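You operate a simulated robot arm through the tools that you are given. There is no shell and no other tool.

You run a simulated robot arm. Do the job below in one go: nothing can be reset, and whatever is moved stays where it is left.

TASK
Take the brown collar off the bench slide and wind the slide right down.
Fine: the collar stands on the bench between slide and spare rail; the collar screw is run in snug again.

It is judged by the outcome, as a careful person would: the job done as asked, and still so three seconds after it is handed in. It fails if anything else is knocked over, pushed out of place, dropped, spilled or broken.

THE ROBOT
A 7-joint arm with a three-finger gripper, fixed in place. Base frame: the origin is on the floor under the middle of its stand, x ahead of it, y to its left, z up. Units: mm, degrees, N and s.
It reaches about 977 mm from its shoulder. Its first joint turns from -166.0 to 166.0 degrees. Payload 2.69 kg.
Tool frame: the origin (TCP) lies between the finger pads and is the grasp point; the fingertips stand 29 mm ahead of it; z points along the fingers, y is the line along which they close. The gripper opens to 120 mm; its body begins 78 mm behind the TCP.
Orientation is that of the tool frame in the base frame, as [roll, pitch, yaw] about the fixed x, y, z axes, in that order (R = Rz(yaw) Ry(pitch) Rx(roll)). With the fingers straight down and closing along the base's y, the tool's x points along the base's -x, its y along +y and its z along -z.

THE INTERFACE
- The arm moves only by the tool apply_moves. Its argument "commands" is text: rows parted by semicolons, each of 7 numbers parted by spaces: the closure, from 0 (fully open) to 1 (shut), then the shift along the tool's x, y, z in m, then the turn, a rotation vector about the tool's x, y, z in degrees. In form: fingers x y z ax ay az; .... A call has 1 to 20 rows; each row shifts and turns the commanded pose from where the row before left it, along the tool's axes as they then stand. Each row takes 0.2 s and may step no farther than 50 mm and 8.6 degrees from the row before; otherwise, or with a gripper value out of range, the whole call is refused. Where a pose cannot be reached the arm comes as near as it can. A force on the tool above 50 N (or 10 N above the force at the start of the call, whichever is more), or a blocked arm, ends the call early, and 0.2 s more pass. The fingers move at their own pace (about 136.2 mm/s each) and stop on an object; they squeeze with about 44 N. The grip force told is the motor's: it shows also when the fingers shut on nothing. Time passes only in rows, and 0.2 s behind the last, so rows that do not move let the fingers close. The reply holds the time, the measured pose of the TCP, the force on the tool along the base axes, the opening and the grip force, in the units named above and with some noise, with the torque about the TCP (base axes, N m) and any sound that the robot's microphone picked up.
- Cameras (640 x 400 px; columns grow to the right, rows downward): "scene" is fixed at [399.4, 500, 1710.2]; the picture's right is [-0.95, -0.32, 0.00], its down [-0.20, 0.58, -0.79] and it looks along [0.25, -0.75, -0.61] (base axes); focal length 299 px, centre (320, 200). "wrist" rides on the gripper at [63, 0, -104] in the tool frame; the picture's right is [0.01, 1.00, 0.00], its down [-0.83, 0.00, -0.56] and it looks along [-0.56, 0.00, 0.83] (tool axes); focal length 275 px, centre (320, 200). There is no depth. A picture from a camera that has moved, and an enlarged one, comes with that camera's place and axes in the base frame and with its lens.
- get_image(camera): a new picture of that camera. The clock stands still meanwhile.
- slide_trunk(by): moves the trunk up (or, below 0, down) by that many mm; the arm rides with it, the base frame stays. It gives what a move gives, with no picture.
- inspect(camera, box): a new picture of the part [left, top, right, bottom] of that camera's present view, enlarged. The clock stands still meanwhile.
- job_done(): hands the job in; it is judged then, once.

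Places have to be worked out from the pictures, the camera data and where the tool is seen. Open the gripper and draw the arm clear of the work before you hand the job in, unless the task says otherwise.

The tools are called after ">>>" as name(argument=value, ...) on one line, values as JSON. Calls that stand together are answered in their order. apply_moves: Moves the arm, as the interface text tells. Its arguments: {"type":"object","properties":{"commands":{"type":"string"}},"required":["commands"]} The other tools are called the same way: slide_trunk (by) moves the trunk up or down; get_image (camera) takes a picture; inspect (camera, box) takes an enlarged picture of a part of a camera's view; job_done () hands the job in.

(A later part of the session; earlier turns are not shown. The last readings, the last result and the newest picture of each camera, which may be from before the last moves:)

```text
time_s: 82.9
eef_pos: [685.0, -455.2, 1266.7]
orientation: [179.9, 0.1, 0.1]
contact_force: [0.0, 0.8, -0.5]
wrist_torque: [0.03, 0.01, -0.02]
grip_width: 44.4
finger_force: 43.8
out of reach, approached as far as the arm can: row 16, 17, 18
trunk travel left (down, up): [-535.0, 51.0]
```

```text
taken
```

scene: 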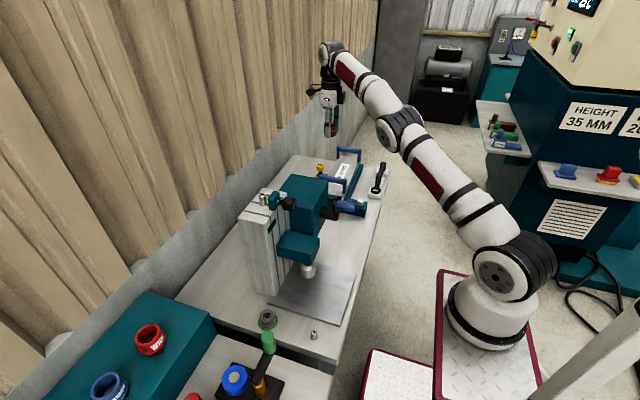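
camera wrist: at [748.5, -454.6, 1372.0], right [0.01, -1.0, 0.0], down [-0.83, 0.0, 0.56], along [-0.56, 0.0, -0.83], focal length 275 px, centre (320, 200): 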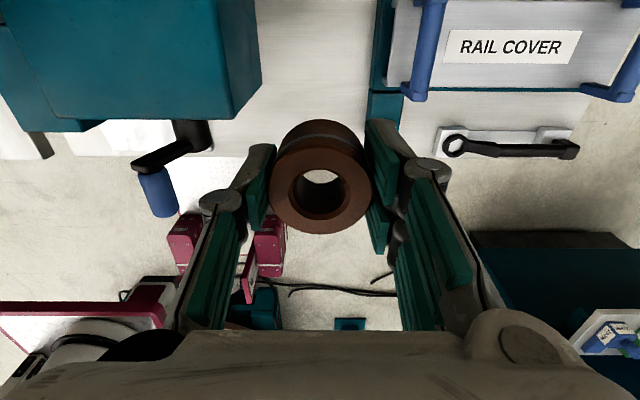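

The collar is secure. The free strip lies between the gearbox side (y≈−395) and the rail bracket (y≈−550); I'll stand the collar near (645,−478). I descend in stages with the arm, keeping the trunk high.

>>> apply_moves(commands="0.72 -0.0065 0.0014 0.018 0 0 0; 0.72 -0.0065 0.0014 0.018 0 0 0; 0.72 -0.0065 0.0014 0.018 0 0 0; 0.72 -0.0065 0.0014 0.018 0 0 0; 0.72 -0.0065 0.0014 0.018 0 0 0; 0.72 -0.0065 0.0014 0.018 0 0 0; 0.72 -0.0065 0.0014 0.018 0 0 0; 0.72 -0.0065 0.0014 0.018 0 0 0; 0.72 0 0 0 0 0 0")

>>> get_image(camera="scene")

>>> get_image(camera="wrist")

```text
time_s: 84.9
eef_pos: [632.2, -468.9, 1120.6]
orientation: [180.0, -0.1, 0.0]
contact_force: [0.4, -0.1, -1.1]
wrist_torque: [0.01, 0.0, -0.01]
grip_width: 44.0
finger_force: 44.2
trunk travel left (down, up): [-535.0, 51.0]
```

```text
taken
```

scene: 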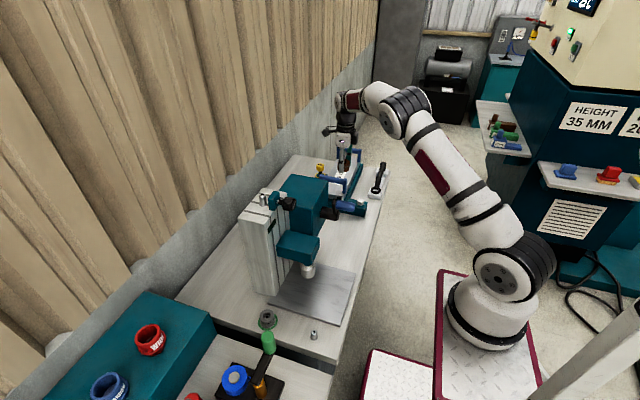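

```text
taken
camera wrist: at [696.6, -469.0, 1226.4], right [0.01, -1.0, 0.0], down [-0.83, 0.0, 0.56], along [-0.56, 0.0, -0.83], focal length 275 px, centre (320, 200)
```

wrist: 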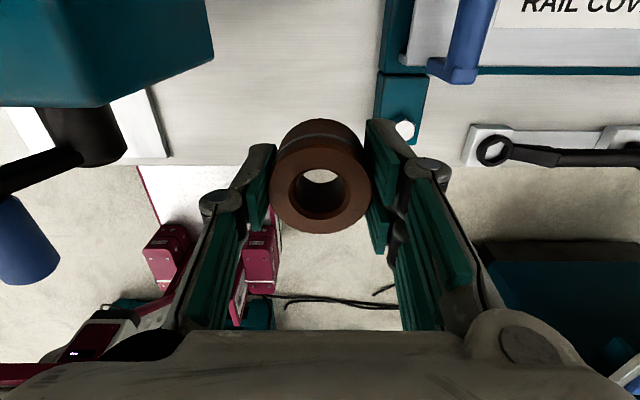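

Still good. I keep descending 200 mm, drifting slightly to x≈652, y≈−475.

>>> apply_moves(commands="0.72 0.002 0.0006 0.02 0 0 0; 0.72 0.002 0.0006 0.02 0 0 0; 0.72 0.002 0.0006 0.02 0 0 0; 0.72 0.002 0.0006 0.02 0 0 0; 0.72 0.002 0.0006 0.02 0 0 0; 0.72 0.002 0.0006 0.02 0 0 0; 0.72 0.002 0.0006 0.02 0 0 0; 0.72 0.002 0.0006 0.02 0 0 0; 0.72 0.002 0.0006 0.02 0 0 0; 0.72 0.002 0.0006 0.02 0 0 0; 0.72 0 0 0 0 0 0")

>>> get_image(camera="scene")

>>> get_image(camera="wrist")

```text
time_s: 87.3
eef_pos: [651.8, -474.6, 923.7]
orientation: [180.0, -0.1, 0.0]
contact_force: [1.2, 0.8, -1.7]
wrist_torque: [0.01, 0.02, 0.03]
grip_width: 43.7
finger_force: 44.0
trunk travel left (down, up): [-535.0, 51.0]
```

```text
taken
```

scene: 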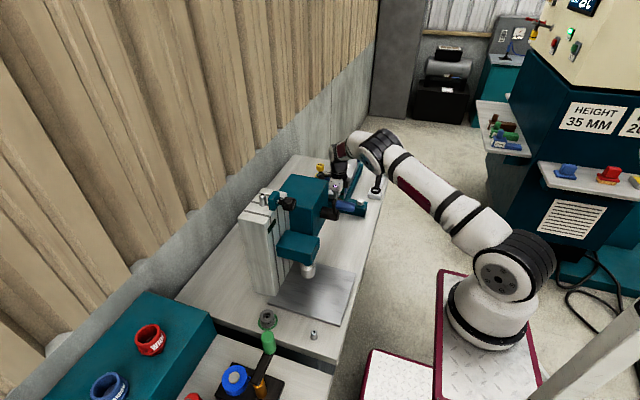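

```text
taken
camera wrist: at [715.5, -473.3, 1027.4], right [0.01, -1.0, 0.0], down [-0.83, 0.0, 0.56], along [-0.56, 0.0, -0.83], focal length 275 px, centre (320, 200)
```

wrist: 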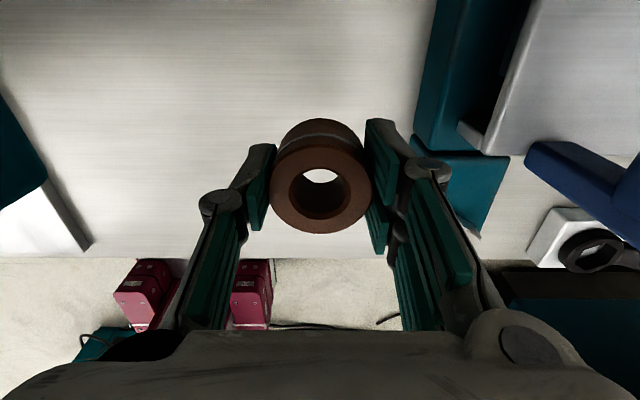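

From two views the bench top comes out at about z≈800, so the collar should touch at TCP≈830. I descend 60 mm, then creep.

>>> apply_moves(commands="0.72 0 0 0.015 0 0 0; 0.72 0 0 0.015 0 0 0; 0.72 0 0 0.015 0 0 0; 0.72 0 0 0.015 0 0 0; 0.72 0 0 0 0 0 0")

>>> get_image(camera="wrist")

>>> inspect(camera="scene", box=[290, 120, 400, 220])

```text
time_s: 88.5
eef_pos: [654.2, -475.4, 863.7]
orientation: [180.0, -0.1, 0.0]
contact_force: [0.3, 0.0, -0.7]
wrist_torque: [-0.01, 0.01, 0.02]
grip_width: 43.9
finger_force: 44.0
trunk travel left (down, up): [-535.0, 51.0]
```

```text
taken
camera wrist: at [717.1, -475.0, 968.8], right [0.01, -1.0, 0.0], down [-0.83, 0.0, 0.56], along [-0.56, 0.0, -0.83], focal length 275 px, centre (320, 200)
```

wrist: 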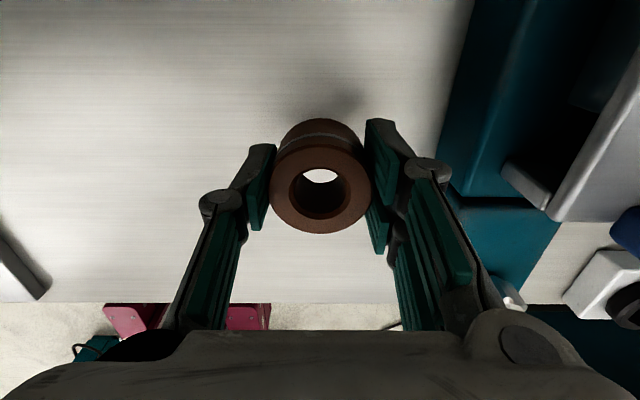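

```text
4.00 times, centred on (345, 170) of scene
camera zoom: at [399.4, 500.0, 1710.2], right [-0.95, -0.32, 0.0], down [-0.2, 0.58, -0.79], along [0.25, -0.75, -0.61], focal length 1196 px, centre (220, 320)
```

zoom: 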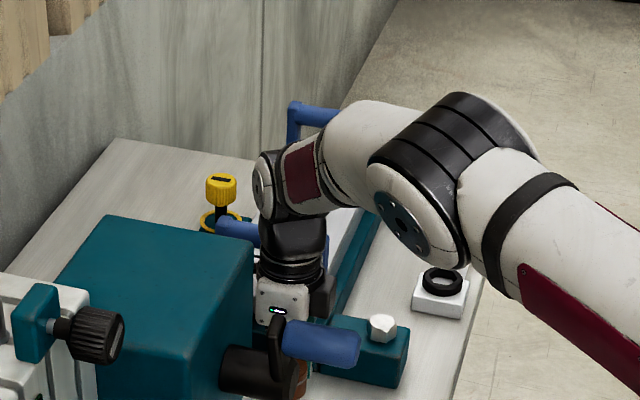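

Clear all round. I creep down in small steps watching the vertical force.

>>> apply_moves(commands="0.72 0 0 0.005 0 0 0; 0.72 0 0 0.005 0 0 0; 0.72 0 0 0.005 0 0 0; 0.72 0 0 0.003 0 0 0; 0.72 0 0 0.003 0 0 0; 0.72 0 0 0 0 0 0")

>>> apply_moves(commands="0.72 0 0 0.002 0 0 0; 0.72 0 0 0.002 0 0 0; 0.72 0 0 0.002 0 0 0; 0.72 0 0 0 0 0 0")

```text
time_s: 89.9
eef_pos: [652.7, -474.3, 840.4]
orientation: [179.9, -0.2, 0.0]
contact_force: [0.1, 0.6, 0.3]
wrist_torque: [0.0, -0.01, 0.0]
grip_width: 44.0
finger_force: 44.1
trunk travel left (down, up): [-535.0, 51.0]
```

```text
time_s: 90.9
eef_pos: [653.8, -474.4, 833.2]
orientation: [-180.0, -0.1, 0.0]
contact_force: [-0.3, 0.1, -0.5]
wrist_torque: [-0.01, 0.04, -0.01]
grip_width: 44.2
finger_force: 44.3
trunk travel left (down, up): [-535.0, 51.0]
```

No contact yet at 833. I keep creeping in short calls.

>>> apply_moves(commands="0.72 0 0 0.0015 0 0 0; 0.72 0 0 0.0015 0 0 0; 0.72 0 0 0 0 0 0")

>>> apply_moves(commands="0.72 0 0 0.0015 0 0 0; 0.72 0 0 0.0015 0 0 0; 0.72 0 0 0 0 0 0")

>>> get_image(camera="wrist")

```text
time_s: 91.7
eef_pos: [652.9, -476.5, 831.8]
orientation: [-180.0, 0.0, 0.1]
contact_force: [-0.4, -0.2, -0.7]
wrist_torque: [0.04, 0.01, 0.0]
grip_width: 44.0
finger_force: 43.9
trunk travel left (down, up): [-535.0, 51.0]
```

```text
time_s: 92.5
eef_pos: [652.3, -476.7, 830.0]
orientation: [179.9, -0.1, 0.1]
contact_force: [-0.7, 1.7, 12.9]
wrist_torque: [0.35, 0.05, -0.03]
grip_width: 43.6
finger_force: 43.9
trunk travel left (down, up): [-535.0, 51.0]
```

```text
taken
camera wrist: at [715.7, -475.1, 934.8], right [0.01, -1.0, 0.0], down [-0.83, 0.0, 0.55], along [-0.55, 0.0, -0.83], focal length 275 px, centre (320, 200)
```

wrist: 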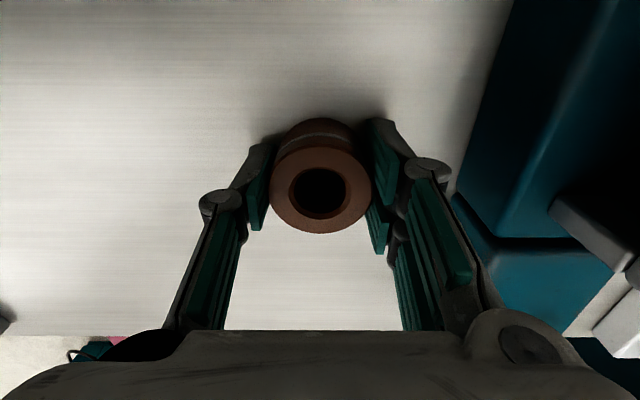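

Contact: 13 N upward at z≈830 — the collar is on the bench. I open slightly to release it, then wider, and check.

>>> apply_moves(commands="0.6 0 0 0 0 0 0; 0.6 0 0 0 0 0 0; 0.45 0 0 0 0 0 0; 0.45 0 0 0 0 0 0")

>>> get_image(camera="wrist")

```text
time_s: 93.5
eef_pos: [652.4, -475.8, 827.7]
orientation: [-179.9, 0.0, -0.1]
contact_force: [-0.6, -0.6, 0.6]
wrist_torque: [0.0, 0.03, -0.05]
grip_width: 66.2
finger_force: 0.1
trunk travel left (down, up): [-535.0, 51.0]
```

```text
taken
camera wrist: at [715.4, -475.2, 933.1], right [0.01, -1.0, 0.0], down [-0.83, 0.0, 0.56], along [-0.56, 0.0, -0.83], focal length 275 px, centre (320, 200)
```

wrist: 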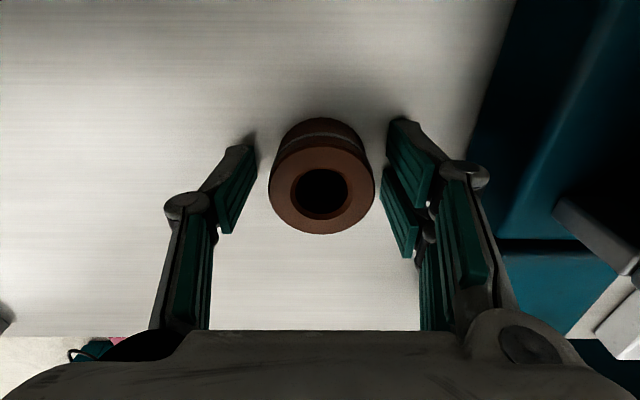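

The collar stands upright on its own. I rise straight up clear of it.

>>> apply_moves(commands="0.45 0 0 -0.01 0 0 0; 0.45 0 0 -0.02 0 0 0; 0.45 0 0 -0.03 0 0 0; 0.45 0 0 -0.03 0 0 0; 0.45 0 0 -0.03 0 0 0; 0.45 0 0 -0.03 0 0 0; 0.45 0 0 0 0 0 0")

>>> get_image(camera="wrist")

>>> inspect(camera="wrist", box=[240, 60, 420, 220])

```text
time_s: 95.1
eef_pos: [652.9, -476.9, 976.1]
orientation: [-180.0, 0.1, 0.1]
contact_force: [-0.5, 0.4, -0.2]
wrist_torque: [0.02, -0.01, 0.0]
grip_width: 66.0
finger_force: 0.0
trunk travel left (down, up): [-535.0, 51.0]
```

```text
taken
camera wrist: at [715.4, -478.1, 1080.9], right [0.01, -1.0, 0.0], down [-0.83, 0.0, 0.56], along [-0.56, 0.0, -0.83], focal length 275 px, centre (320, 200)
```

wrist: 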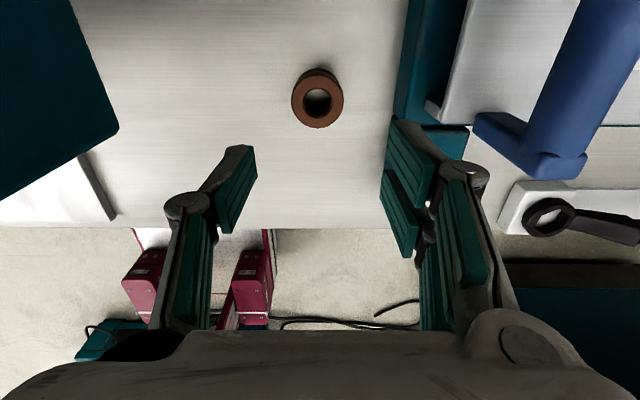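

```text
2.50 times, centred on (330, 140) of wrist
camera zoom: at [715.4, -478.1, 1080.9], right [0.01, -1.0, 0.0], down [-0.83, 0.0, 0.56], along [-0.56, 0.0, -0.83], focal length 688 px, centre (295, 350)
```

zoom: 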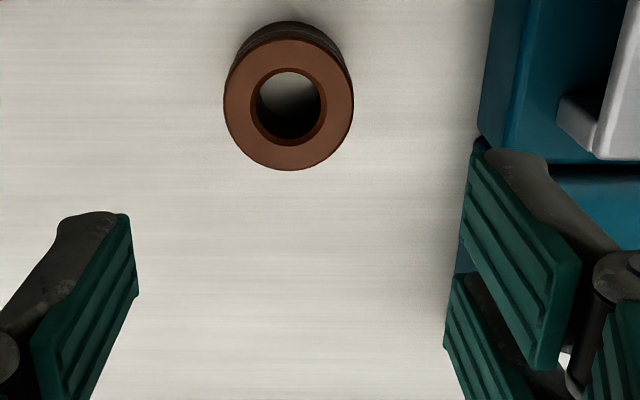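

The collar stands at about (653,−476), well between gearbox and rail. Next I go back up and around to the front of the slide for the crank and screw, first rising clear.

>>> apply_moves(commands="0.45 0 0 -0.04 0 0 0; 0.45 0 0 -0.04 0 0 0; 0.45 0 0 -0.04 0 0 0; 0.45 0 0 -0.04 0 0 0; 0.45 0 0 -0.04 0 0 0; 0.45 0 0 -0.04 0 0 0; 0.45 0 0 -0.04 0 0 0; 0.45 0 0 -0.04 0 0 0; 0.45 -0.0075 -0.042 -0.019 0 0 0; 0.45 -0.0075 -0.042 -0.019 0 0 0; 0.45 -0.0075 -0.042 -0.019 0 0 0; 0.45 -0.0075 -0.042 -0.019 0 0 0; 0.45 -0.0075 -0.042 -0.019 0 0 0; 0.45 -0.0075 -0.042 -0.019 0 0 0; 0.45 -0.0075 -0.042 -0.019 0 0 0; 0.45 0 0 0 0 0 0")

>>> slide_trunk(by=-150)

>>> inspect(camera="scene", box=[300, 120, 420, 220])

```text
time_s: 98.5
eef_pos: [597.2, -180.6, 1429.8]
orientation: [180.0, 0.0, 0.0]
contact_force: [0.4, -0.5, -0.2]
wrist_torque: [-0.03, 0.0, -0.02]
grip_width: 66.2
finger_force: 0.1
trunk travel left (down, up): [-535.0, 51.0]
```

```text
time_s: 100.2
eef_pos: [599.2, -181.8, 1281.4]
orientation: [180.0, -0.1, 0.0]
contact_force: [0.0, 0.1, 0.7]
wrist_torque: [0.06, -0.03, -0.02]
grip_width: 65.8
finger_force: 0.0
trunk travel left (down, up): [-385.0, 201.0]
```

```text
4.00 times, centred on (360, 170) of scene
camera zoom: at [399.4, 500.0, 1710.2], right [-0.95, -0.32, 0.0], down [-0.2, 0.58, -0.79], along [0.25, -0.75, -0.61], focal length 1196 px, centre (160, 320)
```

zoom: 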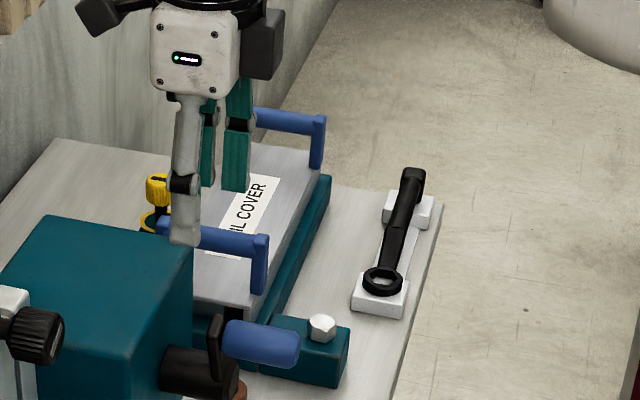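

Collar visible standing under the crank line of sight. I raise the arm and tilt the gripper back to horizontal (camera on top).

>>> apply_moves(commands="0.45 0 0 -0.045 0 0 0; 0.45 0 0 -0.045 0 0 0; 0.45 0 0 -0.045 0 0 0; 0.45 0 0 0 0 8.2 0; 0.45 0 0 0 0 8.2 0; 0.45 0 0 0 0 8.2 0; 0.45 0 0 0 0 8.2 0; 0.45 0 0 0 0 8.2 0; 0.45 0 0 0 0 8.2 0; 0.45 0 0 0 0 8.2 0; 0.45 0 0 0 0 8.2 0; 0.45 0 0 0 0 8.2 0; 0.45 0 0 0 0 8.2 0; 0.45 0 0 0 0 8 0; 0.45 0 0 0 0 0 0")

>>> get_image(camera="scene")

>>> get_image(camera="wrist")

```text
time_s: 103.4
eef_pos: [598.9, -181.5, 1417.4]
orientation: [-35.0, -89.9, -145.0]
contact_force: [0.7, 0.0, -0.5]
wrist_torque: [0.01, -0.01, -0.03]
grip_width: 65.7
finger_force: 0.1
trunk travel left (down, up): [-385.0, 201.0]
```

```text
taken
```

scene: 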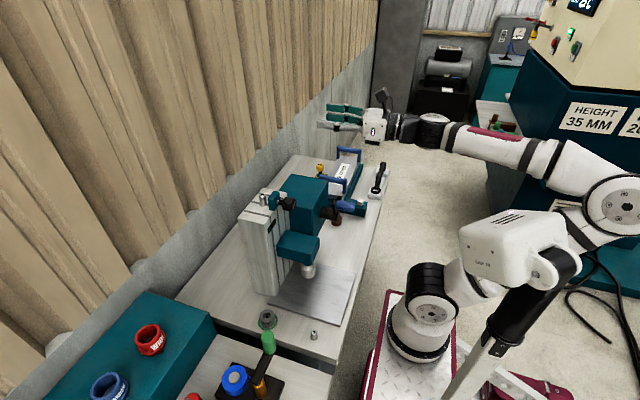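

```text
taken
camera wrist: at [495.1, -180.6, 1480.1], right [0.0, -1.0, 0.0], down [-0.56, 0.0, -0.83], along [0.83, 0.0, -0.56], focal length 275 px, centre (320, 200)
```

wrist: 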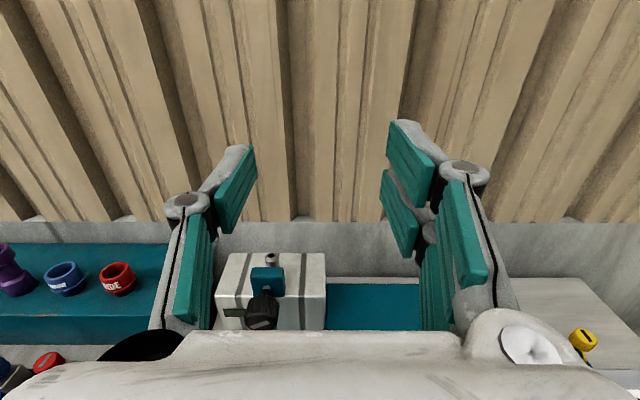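

Horizontal again. I line up with the screw knob's y, then lower the trunk 240 mm to its height.

>>> apply_moves(commands="0.45 0 -0.036 0 0 0 0; 0.45 0 -0.0355 0 0 0 0; 0.45 0 0 0 0 0 0")

>>> slide_trunk(by=-242)

>>> get_image(camera="wrist")

>>> inspect(camera="wrist", box=[240, 60, 400, 240])

```text
time_s: 104.2
eef_pos: [598.1, -109.0, 1415.1]
orientation: [10.2, -90.0, 169.8]
contact_force: [-0.4, 0.5, -0.7]
wrist_torque: [-0.01, -0.03, 0.03]
grip_width: 65.8
finger_force: 0.0
trunk travel left (down, up): [-385.0, 201.0]
```

```text
time_s: 106.7
eef_pos: [599.8, -109.1, 1174.8]
orientation: [17.2, -90.0, 163.0]
contact_force: [-0.5, 0.1, 0.0]
wrist_torque: [0.0, 0.03, 0.03]
grip_width: 66.1
finger_force: 0.0
trunk travel left (down, up): [-143.0, 443.0]
```

```text
taken
camera wrist: at [495.4, -109.1, 1238.3], right [0.0, -1.0, 0.0], down [-0.56, 0.0, -0.83], along [0.83, 0.0, -0.56], focal length 275 px, centre (320, 200)
```

wrist: 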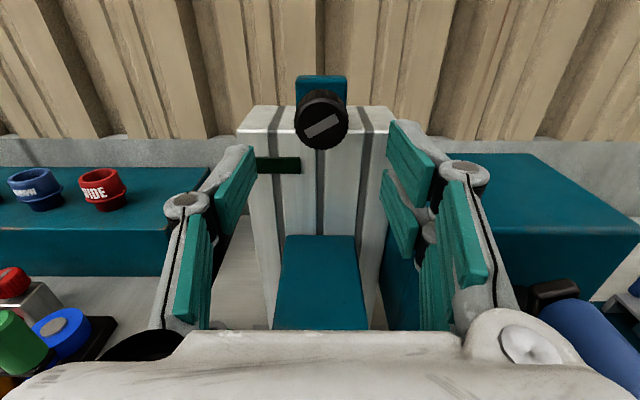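

```text
2.22 times, centred on (320, 150) of wrist
camera zoom: at [495.4, -109.1, 1238.3], right [0.0, -1.0, 0.0], down [-0.56, 0.0, -0.83], along [0.83, 0.0, -0.56], focal length 612 px, centre (320, 311)
```

zoom: 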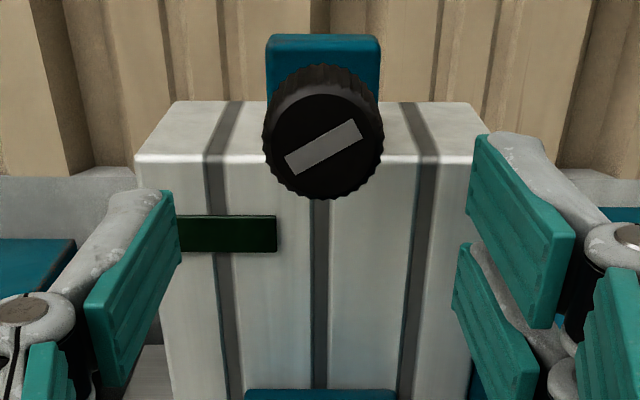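

The knob centre reads (−110.4, 1173) with its face near x=685. I roll the hand to about −204° in front of it so I have room to screw in (positive roll).

>>> apply_moves(commands="0.45 -0.0015 0.0013 0 0 0 0; 0.45 0 0 0 0 0 -8.5; 0.45 0 0 0 0 0 -8.5; 0.45 0 0 0 0 0 -8.5; 0.45 0 0 0 0 0 -8.5; 0.45 0 0 0 0 0 -8.5; 0.45 0 0 0 0 0 -8.5; 0.45 0 0 0 0 0 -8.5; 0.45 0 0 0 0 0 -8.5; 0.45 0 0 0 0 0 -8.5; 0.45 0 0 0 0 0 -8.5; 0.45 0 0 0 0 0 -8.5; 0.45 0 0 0 0 0 -8.5; 0.45 0 0 0 0 0 -8.5; 0.45 0 0 0 0 0 -8.5; 0.45 0 0 0 0 0 -8.5; 0.45 0 0 0 0 0 -8.5; 0.45 0 0 0 0 0 -8.5; 0.45 0 0 0 0 0 -8.5; 0.45 0 0 0 0 0 -8.5")

>>> apply_moves(commands="0.45 0 0 0 0 0 -8.5; 0.45 0 0 0 0 0 -8.5; 0.45 0 0 0 0 0 -8.5; 0.45 0 0 0 0 0 -8.5; 0.45 0 0 0 0 0 -8.5; 0.45 0 0 0 0 0 0")

>>> inspect(camera="wrist", box=[240, 60, 400, 240])

```text
time_s: 110.9
eef_pos: [598.5, -111.0, 1172.2]
orientation: [90.0, 71.7, 90.0]
contact_force: [0.0, -0.1, 0.1]
wrist_torque: [-0.05, 0.0, -0.01]
grip_width: 65.9
finger_force: 0.1
trunk travel left (down, up): [-143.0, 443.0]
```

```text
time_s: 112.3
eef_pos: [599.4, -110.2, 1172.7]
orientation: [-89.9, 65.9, -90.0]
contact_force: [0.6, 0.4, -0.3]
wrist_torque: [0.01, 0.02, 0.01]
grip_width: 66.0
finger_force: 0.1
trunk travel left (down, up): [-143.0, 443.0]
```

```text
2.22 times, centred on (320, 150) of wrist
camera zoom: at [495.4, -135.9, 1116.0], right [0.0, 0.91, -0.41], down [-0.56, 0.34, 0.76], along [0.83, 0.23, 0.51], focal length 612 px, centre (320, 311)
```

zoom: 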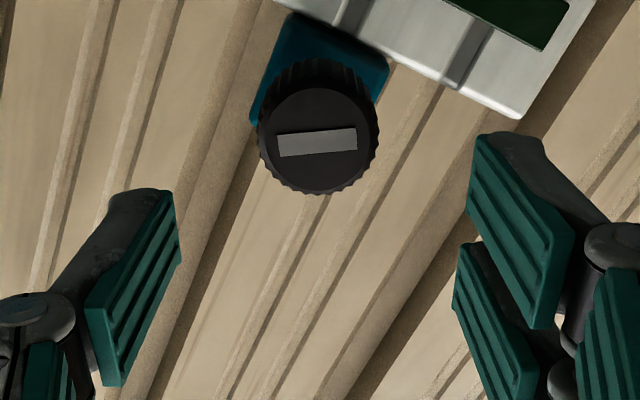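

Centred within a millimetre and the tool axis is now truly parallel. I advance 87 mm around the knob and grip.

>>> apply_moves(commands="0.45 0 0 0.03 0 0 0; 0.45 0 0 0.03 0 0 0; 0.45 0 0 0.027 0 0 0; 0.45 0 0 0 0 0 0; 0.75 0 0 0 0 0 0; 0.75 0 0 0 0 0 0; 0.75 0 0 0 0 0 0")

>>> inspect(camera="scene", box=[245, 175, 315, 225])

```text
time_s: 113.9
eef_pos: [685.5, -110.0, 1173.7]
orientation: [-89.8, 66.0, -89.8]
contact_force: [2.5, -4.0, 2.6]
wrist_torque: [0.12, -0.06, -0.14]
grip_width: 38.3
finger_force: 45.1
trunk travel left (down, up): [-143.0, 443.0]
```

```text
8.00 times, centred on (280, 200) of scene
camera zoom: at [399.4, 500.0, 1710.2], right [-0.95, -0.32, 0.0], down [-0.2, 0.58, -0.79], along [0.25, -0.75, -0.61], focal length 2391 px, centre (640, 200)
```

zoom: 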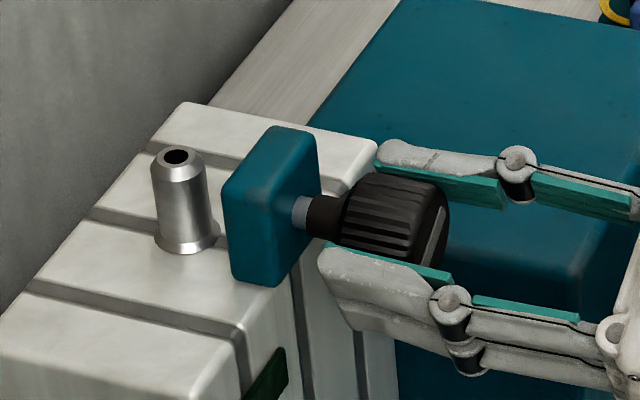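

Gripped with low side loads. I screw in +80° with a slight advance.

>>> apply_moves(commands="0.75 0 0 0.0001 0 0 8; 0.75 0 0 0.0001 0 0 8; 0.75 0 0 0.0001 0 0 8; 0.75 0 0 0.0001 0 0 8; 0.75 0 0 0.0001 0 0 8; 0.75 0 0 0.0001 0 0 8; 0.75 0 0 0.0001 0 0 8; 0.75 0 0 0.0001 0 0 8; 0.75 0 0 0.0001 0 0 8; 0.75 0 0 0.0001 0 0 8; 0.75 0 0 0 0 0 0")

>>> inspect(camera="wrist", box=[240, 60, 400, 240])

```text
time_s: 116.3
eef_pos: [687.7, -110.6, 1172.9]
orientation: [89.9, 33.9, 90.0]
contact_force: [-5.6, -7.5, 0.0]
wrist_torque: [0.01, -0.01, -0.23]
grip_width: 38.1
finger_force: 45.2
trunk travel left (down, up): [-143.0, 443.0]
```

```text
2.22 times, centred on (320, 150) of wrist
camera zoom: at [583.6, -58.8, 1138.4], right [0.0, 0.56, 0.83], down [-0.56, -0.69, 0.47], along [0.83, -0.46, 0.31], focal length 612 px, centre (320, 311)
```

zoom: 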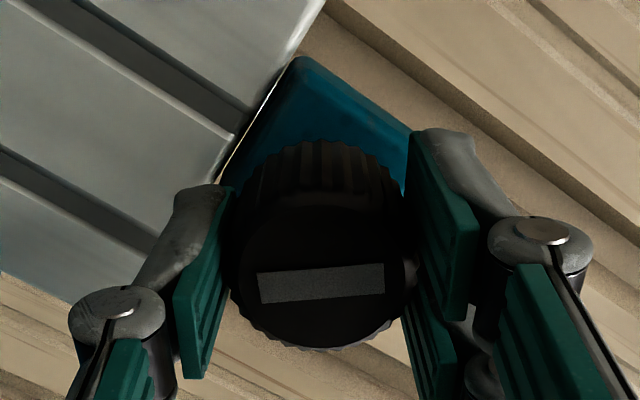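

Turning cleanly with small loads. Another +80°.

>>> apply_moves(commands="0.75 0 0 0.0001 0 0 8; 0.75 0 0 0.0001 0 0 8; 0.75 0 0 0.0001 0 0 8; 0.75 0 0 0.0001 0 0 8; 0.75 0 0 0.0001 0 0 8; 0.75 0 0 0.0001 0 0 8; 0.75 0 0 0.0001 0 0 8; 0.75 0 0 0.0001 0 0 8; 0.75 0 0 0.0001 0 0 8; 0.75 0 0 0.0001 0 0 8; 0.75 0 0 0 0 0 0")

>>> apply_moves(commands="0.75 0 0 0.0001 0 0 8; 0.75 0 0 0.0001 0 0 8; 0.75 0 0 0.0001 0 0 8; 0.75 0 0 0.0001 0 0 8; 0.75 0 0 0.0001 0 0 8; 0.75 0 0 0.0001 0 0 8; 0.75 0 0 0.0001 0 0 8; 0.75 0 0 0.0001 0 0 8; 0.75 0 0 0.0001 0 0 8; 0.75 0 0 0 0 0 0")

>>> inspect(camera="wrist", box=[240, 60, 400, 240])

>>> inspect(camera="scene", box=[245, 175, 315, 225])

```text
time_s: 118.7
eef_pos: [689.1, -111.2, 1172.1]
orientation: [90.0, -46.1, 90.0]
contact_force: [-13.0, -1.8, -13.7]
wrist_torque: [0.02, 0.36, -0.11]
grip_width: 38.3
finger_force: 45.8
trunk travel left (down, up): [-143.0, 443.0]
```

```text
time_s: 120.9
eef_pos: [688.8, -110.2, 1174.1]
orientation: [-90.0, -61.9, -90.0]
contact_force: [4.8, 5.2, -4.6]
wrist_torque: [0.03, 0.13, 0.11]
grip_width: 37.8
finger_force: 44.9
trunk travel left (down, up): [-143.0, 443.0]
```

```text
2.22 times, centred on (320, 150) of wrist
camera zoom: at [585.9, -139.6, 1229.5], right [0.0, -0.88, -0.47], down [-0.56, 0.39, -0.74], along [0.83, 0.26, -0.49], focal length 612 px, centre (320, 311)
```

zoom: 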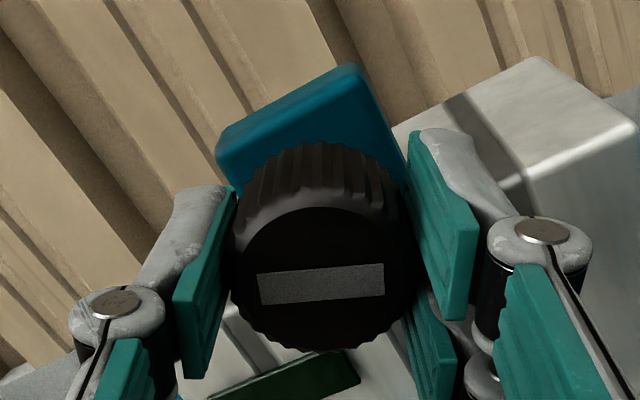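

```text
8.00 times, centred on (280, 200) of scene
camera zoom: at [399.4, 500.0, 1710.2], right [-0.95, -0.32, 0.0], down [-0.2, 0.58, -0.79], along [0.25, -0.75, -0.61], focal length 2391 px, centre (640, 200)
```

zoom: 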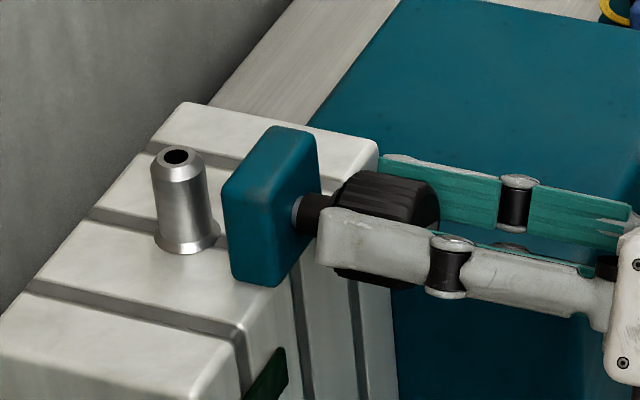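

232° in, mark still fixed in the grip. I take 24° more, then release, roll back around the knob and take a fresh bite.

>>> apply_moves(commands="0.75 0 0 0.0001 0 0 8; 0.75 0 0 0.0001 0 0 8; 0.75 0 0 0.0001 0 0 8; 0.75 0 0 0 0 0 0; 0.5 0 0 0 0 0 0; 0.5 0 0 0 0 0 0")

>>> apply_moves(commands="0.5 0 0 0 0 0 -8.5; 0.5 0 0 0 0 0 -8.5; 0.5 0 0 0 0 0 -8.5; 0.5 0 0 0 0 0 -8.5; 0.5 0 0 0 0 0 -8.5; 0.5 0 0 0 0 0 -8.5; 0.5 0 0 0 0 0 -8.5; 0.5 0 0 0 0 0 -8.5; 0.5 0 0 0 0 0 -8.5; 0.5 0 0 0 0 0 -8.5; 0.5 0 0 0 0 0 -8.5; 0.5 0 0 0 0 0 -8.5; 0.5 0 0 0 0 0 -8.5; 0.5 0 0 0 0 0 -8.5; 0.5 0 0 0 0 0 -8.5; 0.5 0 0 0 0 0 -8.5; 0.5 0 0 0 0 0 -8.5; 0.5 0 0 0 0 0 0")

>>> inspect(camera="wrist", box=[220, 60, 420, 260])

```text
time_s: 122.3
eef_pos: [689.3, -109.6, 1173.7]
orientation: [-89.8, -38.1, -89.9]
contact_force: [0.5, 0.0, 0.1]
wrist_torque: [0.01, 0.01, -0.02]
grip_width: 60.0
finger_force: 0.0
trunk travel left (down, up): [-143.0, 443.0]
```

```text
time_s: 126.1
eef_pos: [689.6, -110.2, 1174.3]
orientation: [90.0, 2.7, 90.0]
contact_force: [0.9, 0.4, -0.1]
wrist_torque: [0.0, 0.0, 0.0]
grip_width: 60.2
finger_force: 0.0
trunk travel left (down, up): [-143.0, 443.0]
```

```text
2.00 times, centred on (320, 160) of wrist
camera zoom: at [585.5, -47.7, 1170.6], right [0.0, 0.05, 1.0], down [-0.56, -0.83, 0.04], along [0.83, -0.55, 0.03], focal length 551 px, centre (320, 280)
```

zoom: 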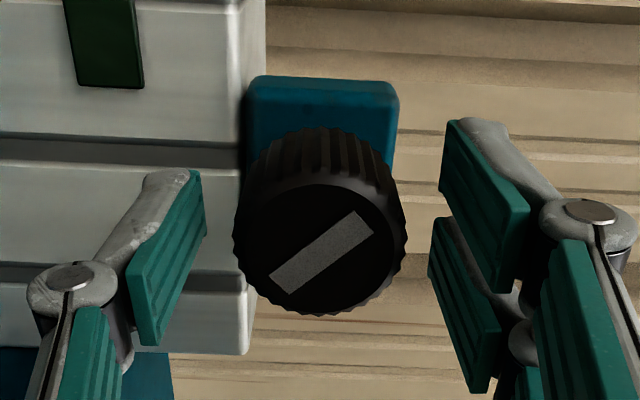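

Centred. I regrip and screw in +64°, then finish in smaller steps watching the torque and the ring.

>>> apply_moves(commands="0.75 0 0 0 0 0 0; 0.75 0 0 0 0 0 0; 0.75 0 0 0.0001 0 0 8; 0.75 0 0 0.0001 0 0 8; 0.75 0 0 0.0001 0 0 8; 0.75 0 0 0.0001 0 0 8; 0.75 0 0 0.0001 0 0 8; 0.75 0 0 0.0001 0 0 8; 0.75 0 0 0.0001 0 0 8; 0.75 0 0 0.0001 0 0 8; 0.75 0 0 0 0 0 0")

>>> inspect(camera="wrist", box=[240, 60, 400, 240])

>>> inspect(camera="scene", box=[245, 175, 315, 225])

```text
time_s: 128.5
eef_pos: [689.7, -110.7, 1172.6]
orientation: [89.6, -61.5, 90.2]
contact_force: [11.2, -1.9, 14.7]
wrist_torque: [0.02, -0.23, -0.11]
grip_width: 38.7
finger_force: 44.4
trunk travel left (down, up): [-143.0, 443.0]
```

```text
2.22 times, centred on (320, 150) of wrist
camera zoom: at [586.0, -80.3, 1228.7], right [0.0, -0.88, 0.48], down [-0.55, -0.4, -0.73], along [0.83, -0.27, -0.49], focal length 612 px, centre (320, 311)
```

zoom: 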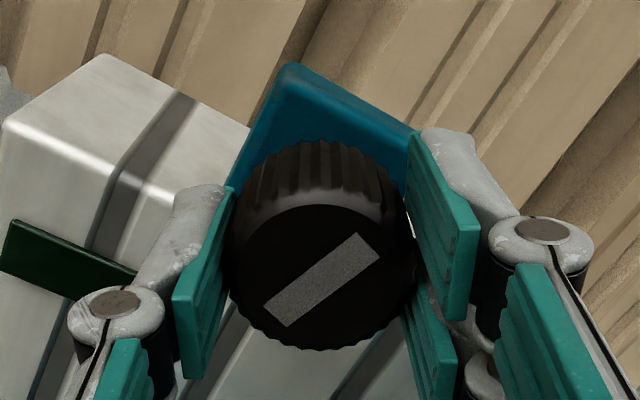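

```text
8.00 times, centred on (280, 200) of scene
camera zoom: at [399.4, 500.0, 1710.2], right [-0.95, -0.32, 0.0], down [-0.2, 0.58, -0.79], along [0.25, -0.75, -0.61], focal length 2391 px, centre (640, 200)
```

zoom: 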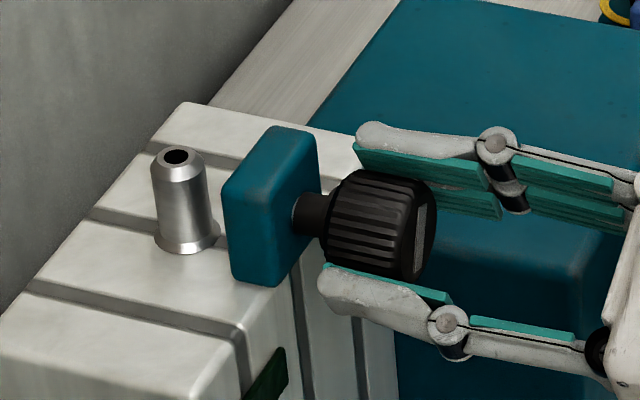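

320° in, ring not yet shown. I continue +24° and check.

>>> apply_moves(commands="0.75 0 0 0 0 0 8; 0.75 0 0 0 0 0 8; 0.75 0 0 0 0 0 8; 0.75 0 0 0 0 0 0")

>>> inspect(camera="scene", box=[245, 175, 315, 225])

>>> inspect(camera="wrist", box=[240, 60, 400, 240])

```text
time_s: 129.5
eef_pos: [690.1, -110.4, 1172.7]
orientation: [89.1, -85.6, 91.0]
contact_force: [10.0, -3.0, 16.5]
wrist_torque: [-0.08, -0.33, -0.05]
grip_width: 38.0
finger_force: 45.0
trunk travel left (down, up): [-143.0, 443.0]
```

```text
8.00 times, centred on (280, 200) of scene
camera zoom: at [399.4, 500.0, 1710.2], right [-0.95, -0.32, 0.0], down [-0.2, 0.58, -0.79], along [0.25, -0.75, -0.61], focal length 2391 px, centre (640, 200)
```

zoom: 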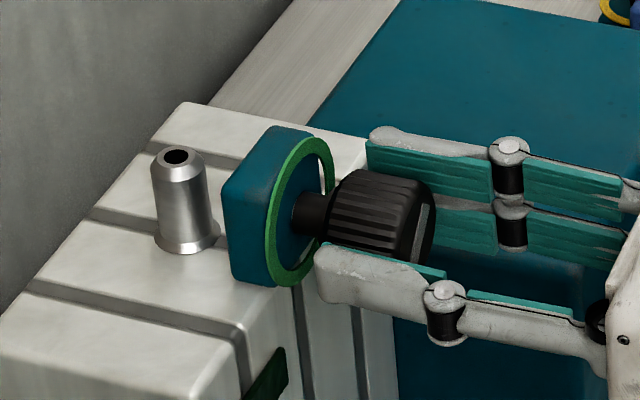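

```text
2.22 times, centred on (320, 150) of wrist
camera zoom: at [586.4, -105.5, 1235.7], right [0.0, -1.0, 0.08], down [-0.55, -0.07, -0.83], along [0.83, -0.04, -0.55], focal length 612 px, centre (320, 311)
```

zoom: 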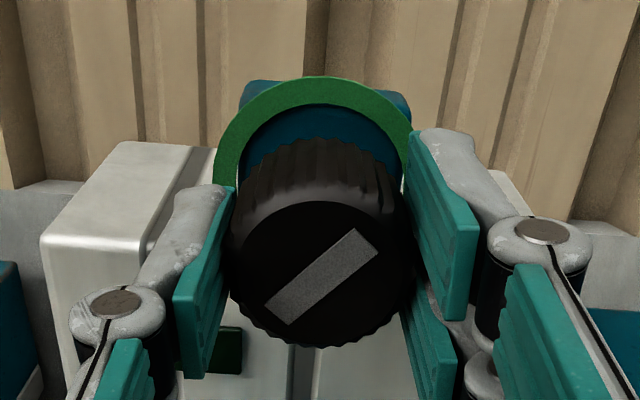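

A green ring has now appeared on the screw, where it was yellow at the start, and the mark shows it is about 10° further in than initially. I try a little further (4°) to feel for a firm stop.

>>> apply_moves(commands="0.75 0 0 0 0 0 4; 0.75 0 0 0 0 0 0")

>>> inspect(camera="wrist", box=[240, 60, 400, 240])

```text
time_s: 130.1
eef_pos: [690.9, -109.5, 1171.8]
orientation: [88.4, -89.5, 91.6]
contact_force: [2.3, -2.4, 10.7]
wrist_torque: [-0.33, -0.21, -0.06]
grip_width: 38.0
finger_force: 44.9
trunk travel left (down, up): [-143.0, 443.0]
```

```text
2.22 times, centred on (320, 150) of wrist
camera zoom: at [586.7, -109.7, 1235.9], right [0.0, -1.0, 0.01], down [-0.56, -0.01, -0.83], along [0.83, -0.01, -0.56], focal length 612 px, centre (320, 311)
```

zoom: 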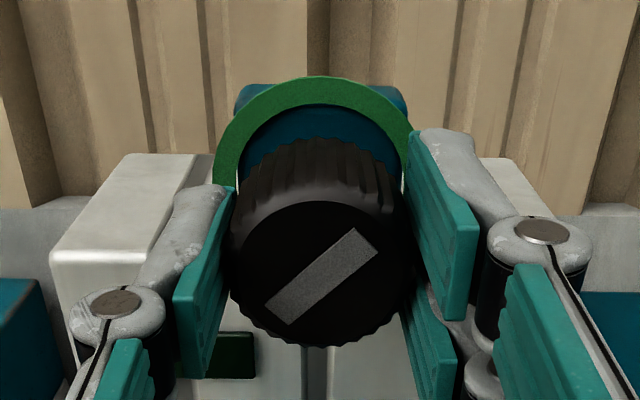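

Resistance has risen to 0.33 N·m and the ring stays green: snug. I release gently and back off, then check it stays so.

>>> apply_moves(commands="0.5 0 0 0 0 0 0; 0.5 0 0 0 0 0 0; 0.5 0 0 -0.03 0 0 0; 0.5 0 0 -0.03 0 0 0; 0.5 0 0 -0.03 0 0 0; 0.5 0 0 -0.02 0 0 0; 0.5 0 0 0 0 0 0")

>>> get_image(camera="wrist")

>>> inspect(camera="scene", box=[245, 175, 315, 225])

>>> inspect(camera="wrist", box=[240, 60, 400, 200])

```text
time_s: 131.7
eef_pos: [581.1, -112.8, 1172.8]
orientation: [86.2, -89.4, 93.8]
contact_force: [-1.3, 0.8, -1.0]
wrist_torque: [-0.01, 0.0, -0.01]
grip_width: 59.8
finger_force: 0.1
trunk travel left (down, up): [-143.0, 443.0]
```

```text
taken
camera wrist: at [476.5, -112.5, 1235.8], right [0.0, -1.0, 0.01], down [-0.56, -0.01, -0.83], along [0.83, -0.01, -0.56], focal length 275 px, centre (320, 200)
```

wrist: 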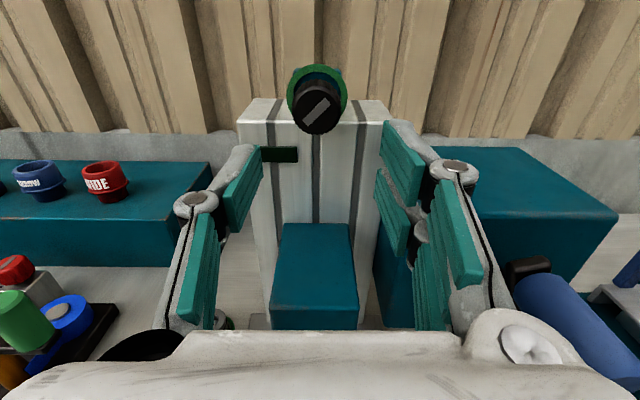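

```text
8.00 times, centred on (280, 200) of scene
camera zoom: at [399.4, 500.0, 1710.2], right [-0.95, -0.32, 0.0], down [-0.2, 0.58, -0.79], along [0.25, -0.75, -0.61], focal length 2391 px, centre (640, 200)
```

zoom: 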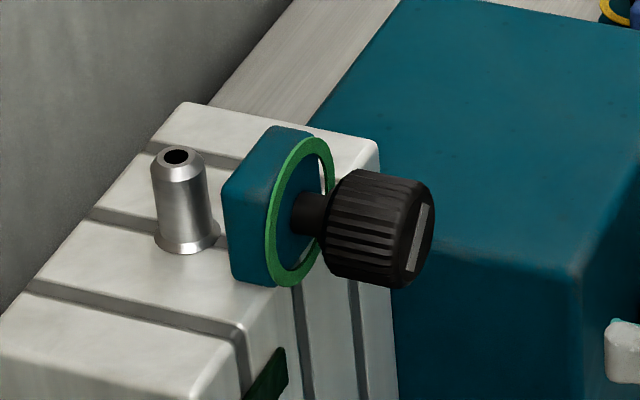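

```text
2.86 times, centred on (320, 130) of wrist
camera zoom: at [476.5, -112.5, 1235.8], right [0.0, -1.0, 0.01], down [-0.56, -0.01, -0.83], along [0.83, -0.01, -0.56], focal length 786 px, centre (320, 400)
```

zoom: 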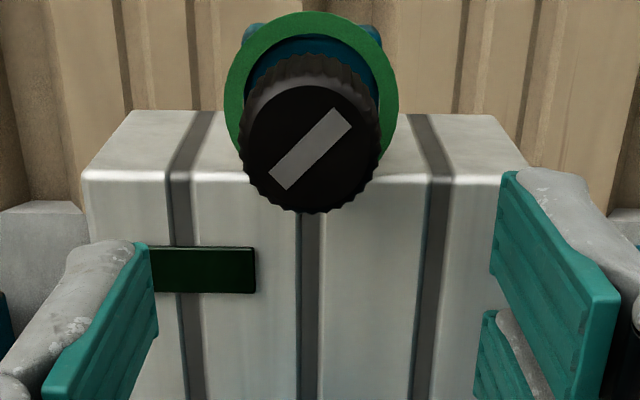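

The screw's ring stays green after release — snug. Now I move over in front of the crank, backing off to x≈500, to look at it.

>>> apply_moves(commands="0.3 0 0.02 -0.04 0 0 0; 0.3 0 0.03 -0.04 0 0 0; 0.3 0 0.035 0 0 0 0; 0.3 0 0.035 0 0 0 0; 0.3 0 0.03 0 0 0 0; 0.3 0 0 0 0 0 0")

>>> get_image(camera="wrist")

>>> get_image(camera="scene")

```text
time_s: 133.1
eef_pos: [502.4, -260.4, 1174.5]
orientation: [84.4, -89.5, 95.7]
contact_force: [-0.6, -0.4, -0.1]
wrist_torque: [0.04, -0.01, -0.01]
grip_width: 84.2
finger_force: 0.0
trunk travel left (down, up): [-143.0, 443.0]
```

```text
taken
camera wrist: at [397.7, -258.8, 1237.5], right [0.0, -1.0, 0.01], down [-0.56, -0.01, -0.83], along [0.83, -0.01, -0.56], focal length 275 px, centre (320, 200)
```

wrist: 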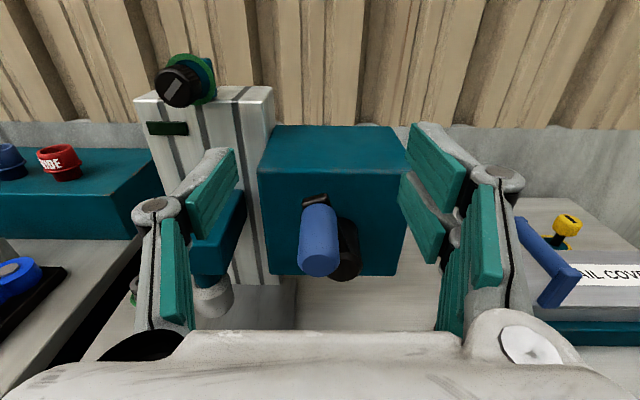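

```text
taken
```

scene: 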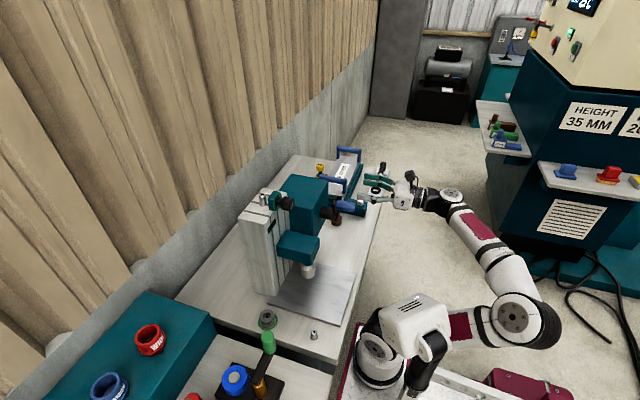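

I can see the crank well: hub behind, blue handle facing me. I zoom in to measure it.

>>> inspect(camera="wrist", box=[240, 110, 420, 300])

>>> inspect(camera="scene", box=[310, 180, 380, 230])

```text
2.11 times, centred on (330, 205) of wrist
camera zoom: at [397.7, -258.8, 1237.5], right [0.0, -1.0, 0.01], down [-0.56, -0.01, -0.83], along [0.83, -0.01, -0.56], focal length 580 px, centre (299, 190)
```

zoom: 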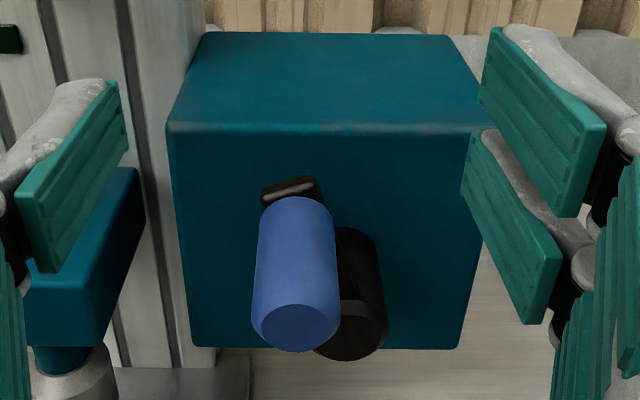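

```text
8.00 times, centred on (345, 205) of scene
camera zoom: at [399.4, 500.0, 1710.2], right [-0.95, -0.32, 0.0], down [-0.2, 0.58, -0.79], along [0.25, -0.75, -0.61], focal length 2391 px, centre (120, 160)
```

zoom: 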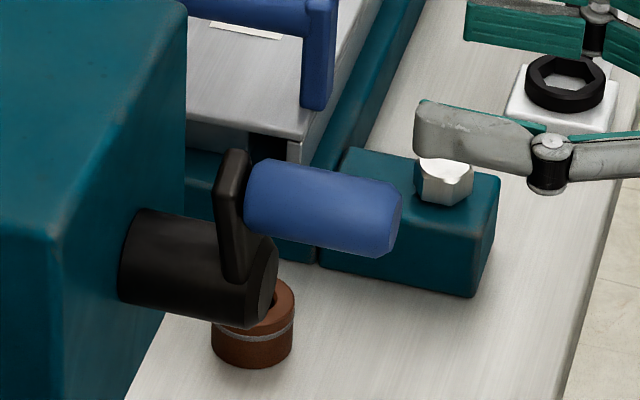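

Measured: handle centre line at y≈−260.6, z≈1088, spanning x 536–597, about 30 mm thick; crank axis at y≈−289, z≈1017.5, so a radius of ~76 mm. I back off a little, lower the trunk to keep the arm unfolded, and bring the hand up to handle height.

>>> apply_moves(commands="0.5 0 0 -0.022 0 0 0; 0.5 0 0 0 0 0 0")

>>> slide_trunk(by=-140)

>>> apply_moves(commands="0.5 0.018 0 0 0 0 0; 0.5 0.018 0 0 0 0 0; 0.5 0.018 0 0 0 0 0; 0.5 0 0 0 0 0 0")

>>> get_image(camera="wrist")

>>> inspect(camera="scene", box=[310, 180, 410, 250])

```text
time_s: 133.7
eef_pos: [479.4, -260.5, 1174.2]
orientation: [83.4, -89.4, 96.6]
contact_force: [-0.2, 0.0, -0.3]
wrist_torque: [-0.01, -0.02, 0.02]
grip_width: 60.0
finger_force: 0.0
trunk travel left (down, up): [-143.0, 443.0]
```

```text
time_s: 135.4
eef_pos: [477.9, -261.5, 1034.4]
orientation: [85.7, -89.6, 94.4]
contact_force: [-0.5, -0.1, -0.3]
wrist_torque: [0.0, -0.02, -0.01]
grip_width: 60.1
finger_force: 0.1
trunk travel left (down, up): [-3.0, 583.0]
```

```text
time_s: 136.4
eef_pos: [479.8, -257.6, 1089.1]
orientation: [84.2, -89.5, 95.8]
contact_force: [0.0, 0.1, 0.0]
wrist_torque: [-0.01, -0.01, 0.04]
grip_width: 60.0
finger_force: 0.0
trunk travel left (down, up): [-3.0, 583.0]
```

```text
taken
camera wrist: at [375.3, -257.5, 1153.3], right [0.0, -1.0, 0.01], down [-0.56, -0.01, -0.83], along [0.83, -0.01, -0.56], focal length 275 px, centre (320, 200)
```

wrist: 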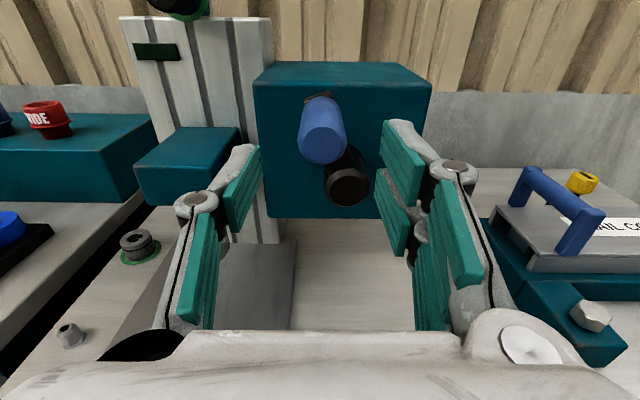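

```text
5.71 times, centred on (360, 215) of scene
camera zoom: at [399.4, 500.0, 1710.2], right [-0.95, -0.32, 0.0], down [-0.2, 0.58, -0.79], along [0.25, -0.75, -0.61], focal length 1708 px, centre (91, 114)
```

zoom: 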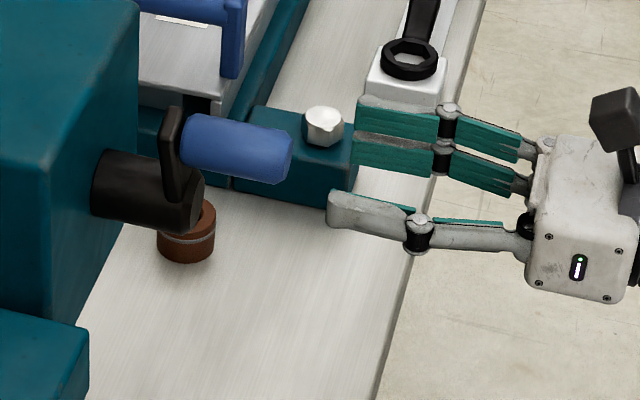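

>>> inspect(camera="wrist", box=[250, 60, 430, 230])

```text
2.35 times, centred on (340, 145) of wrist
camera zoom: at [375.3, -257.5, 1153.3], right [0.0, -1.0, 0.01], down [-0.56, -0.01, -0.83], along [0.83, -0.01, -0.56], focal length 648 px, centre (273, 329)
```

zoom: 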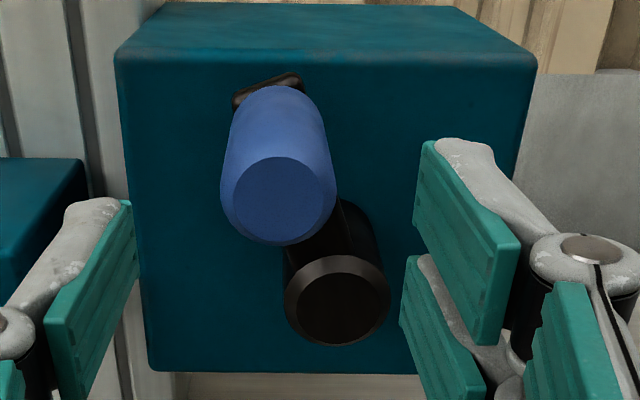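

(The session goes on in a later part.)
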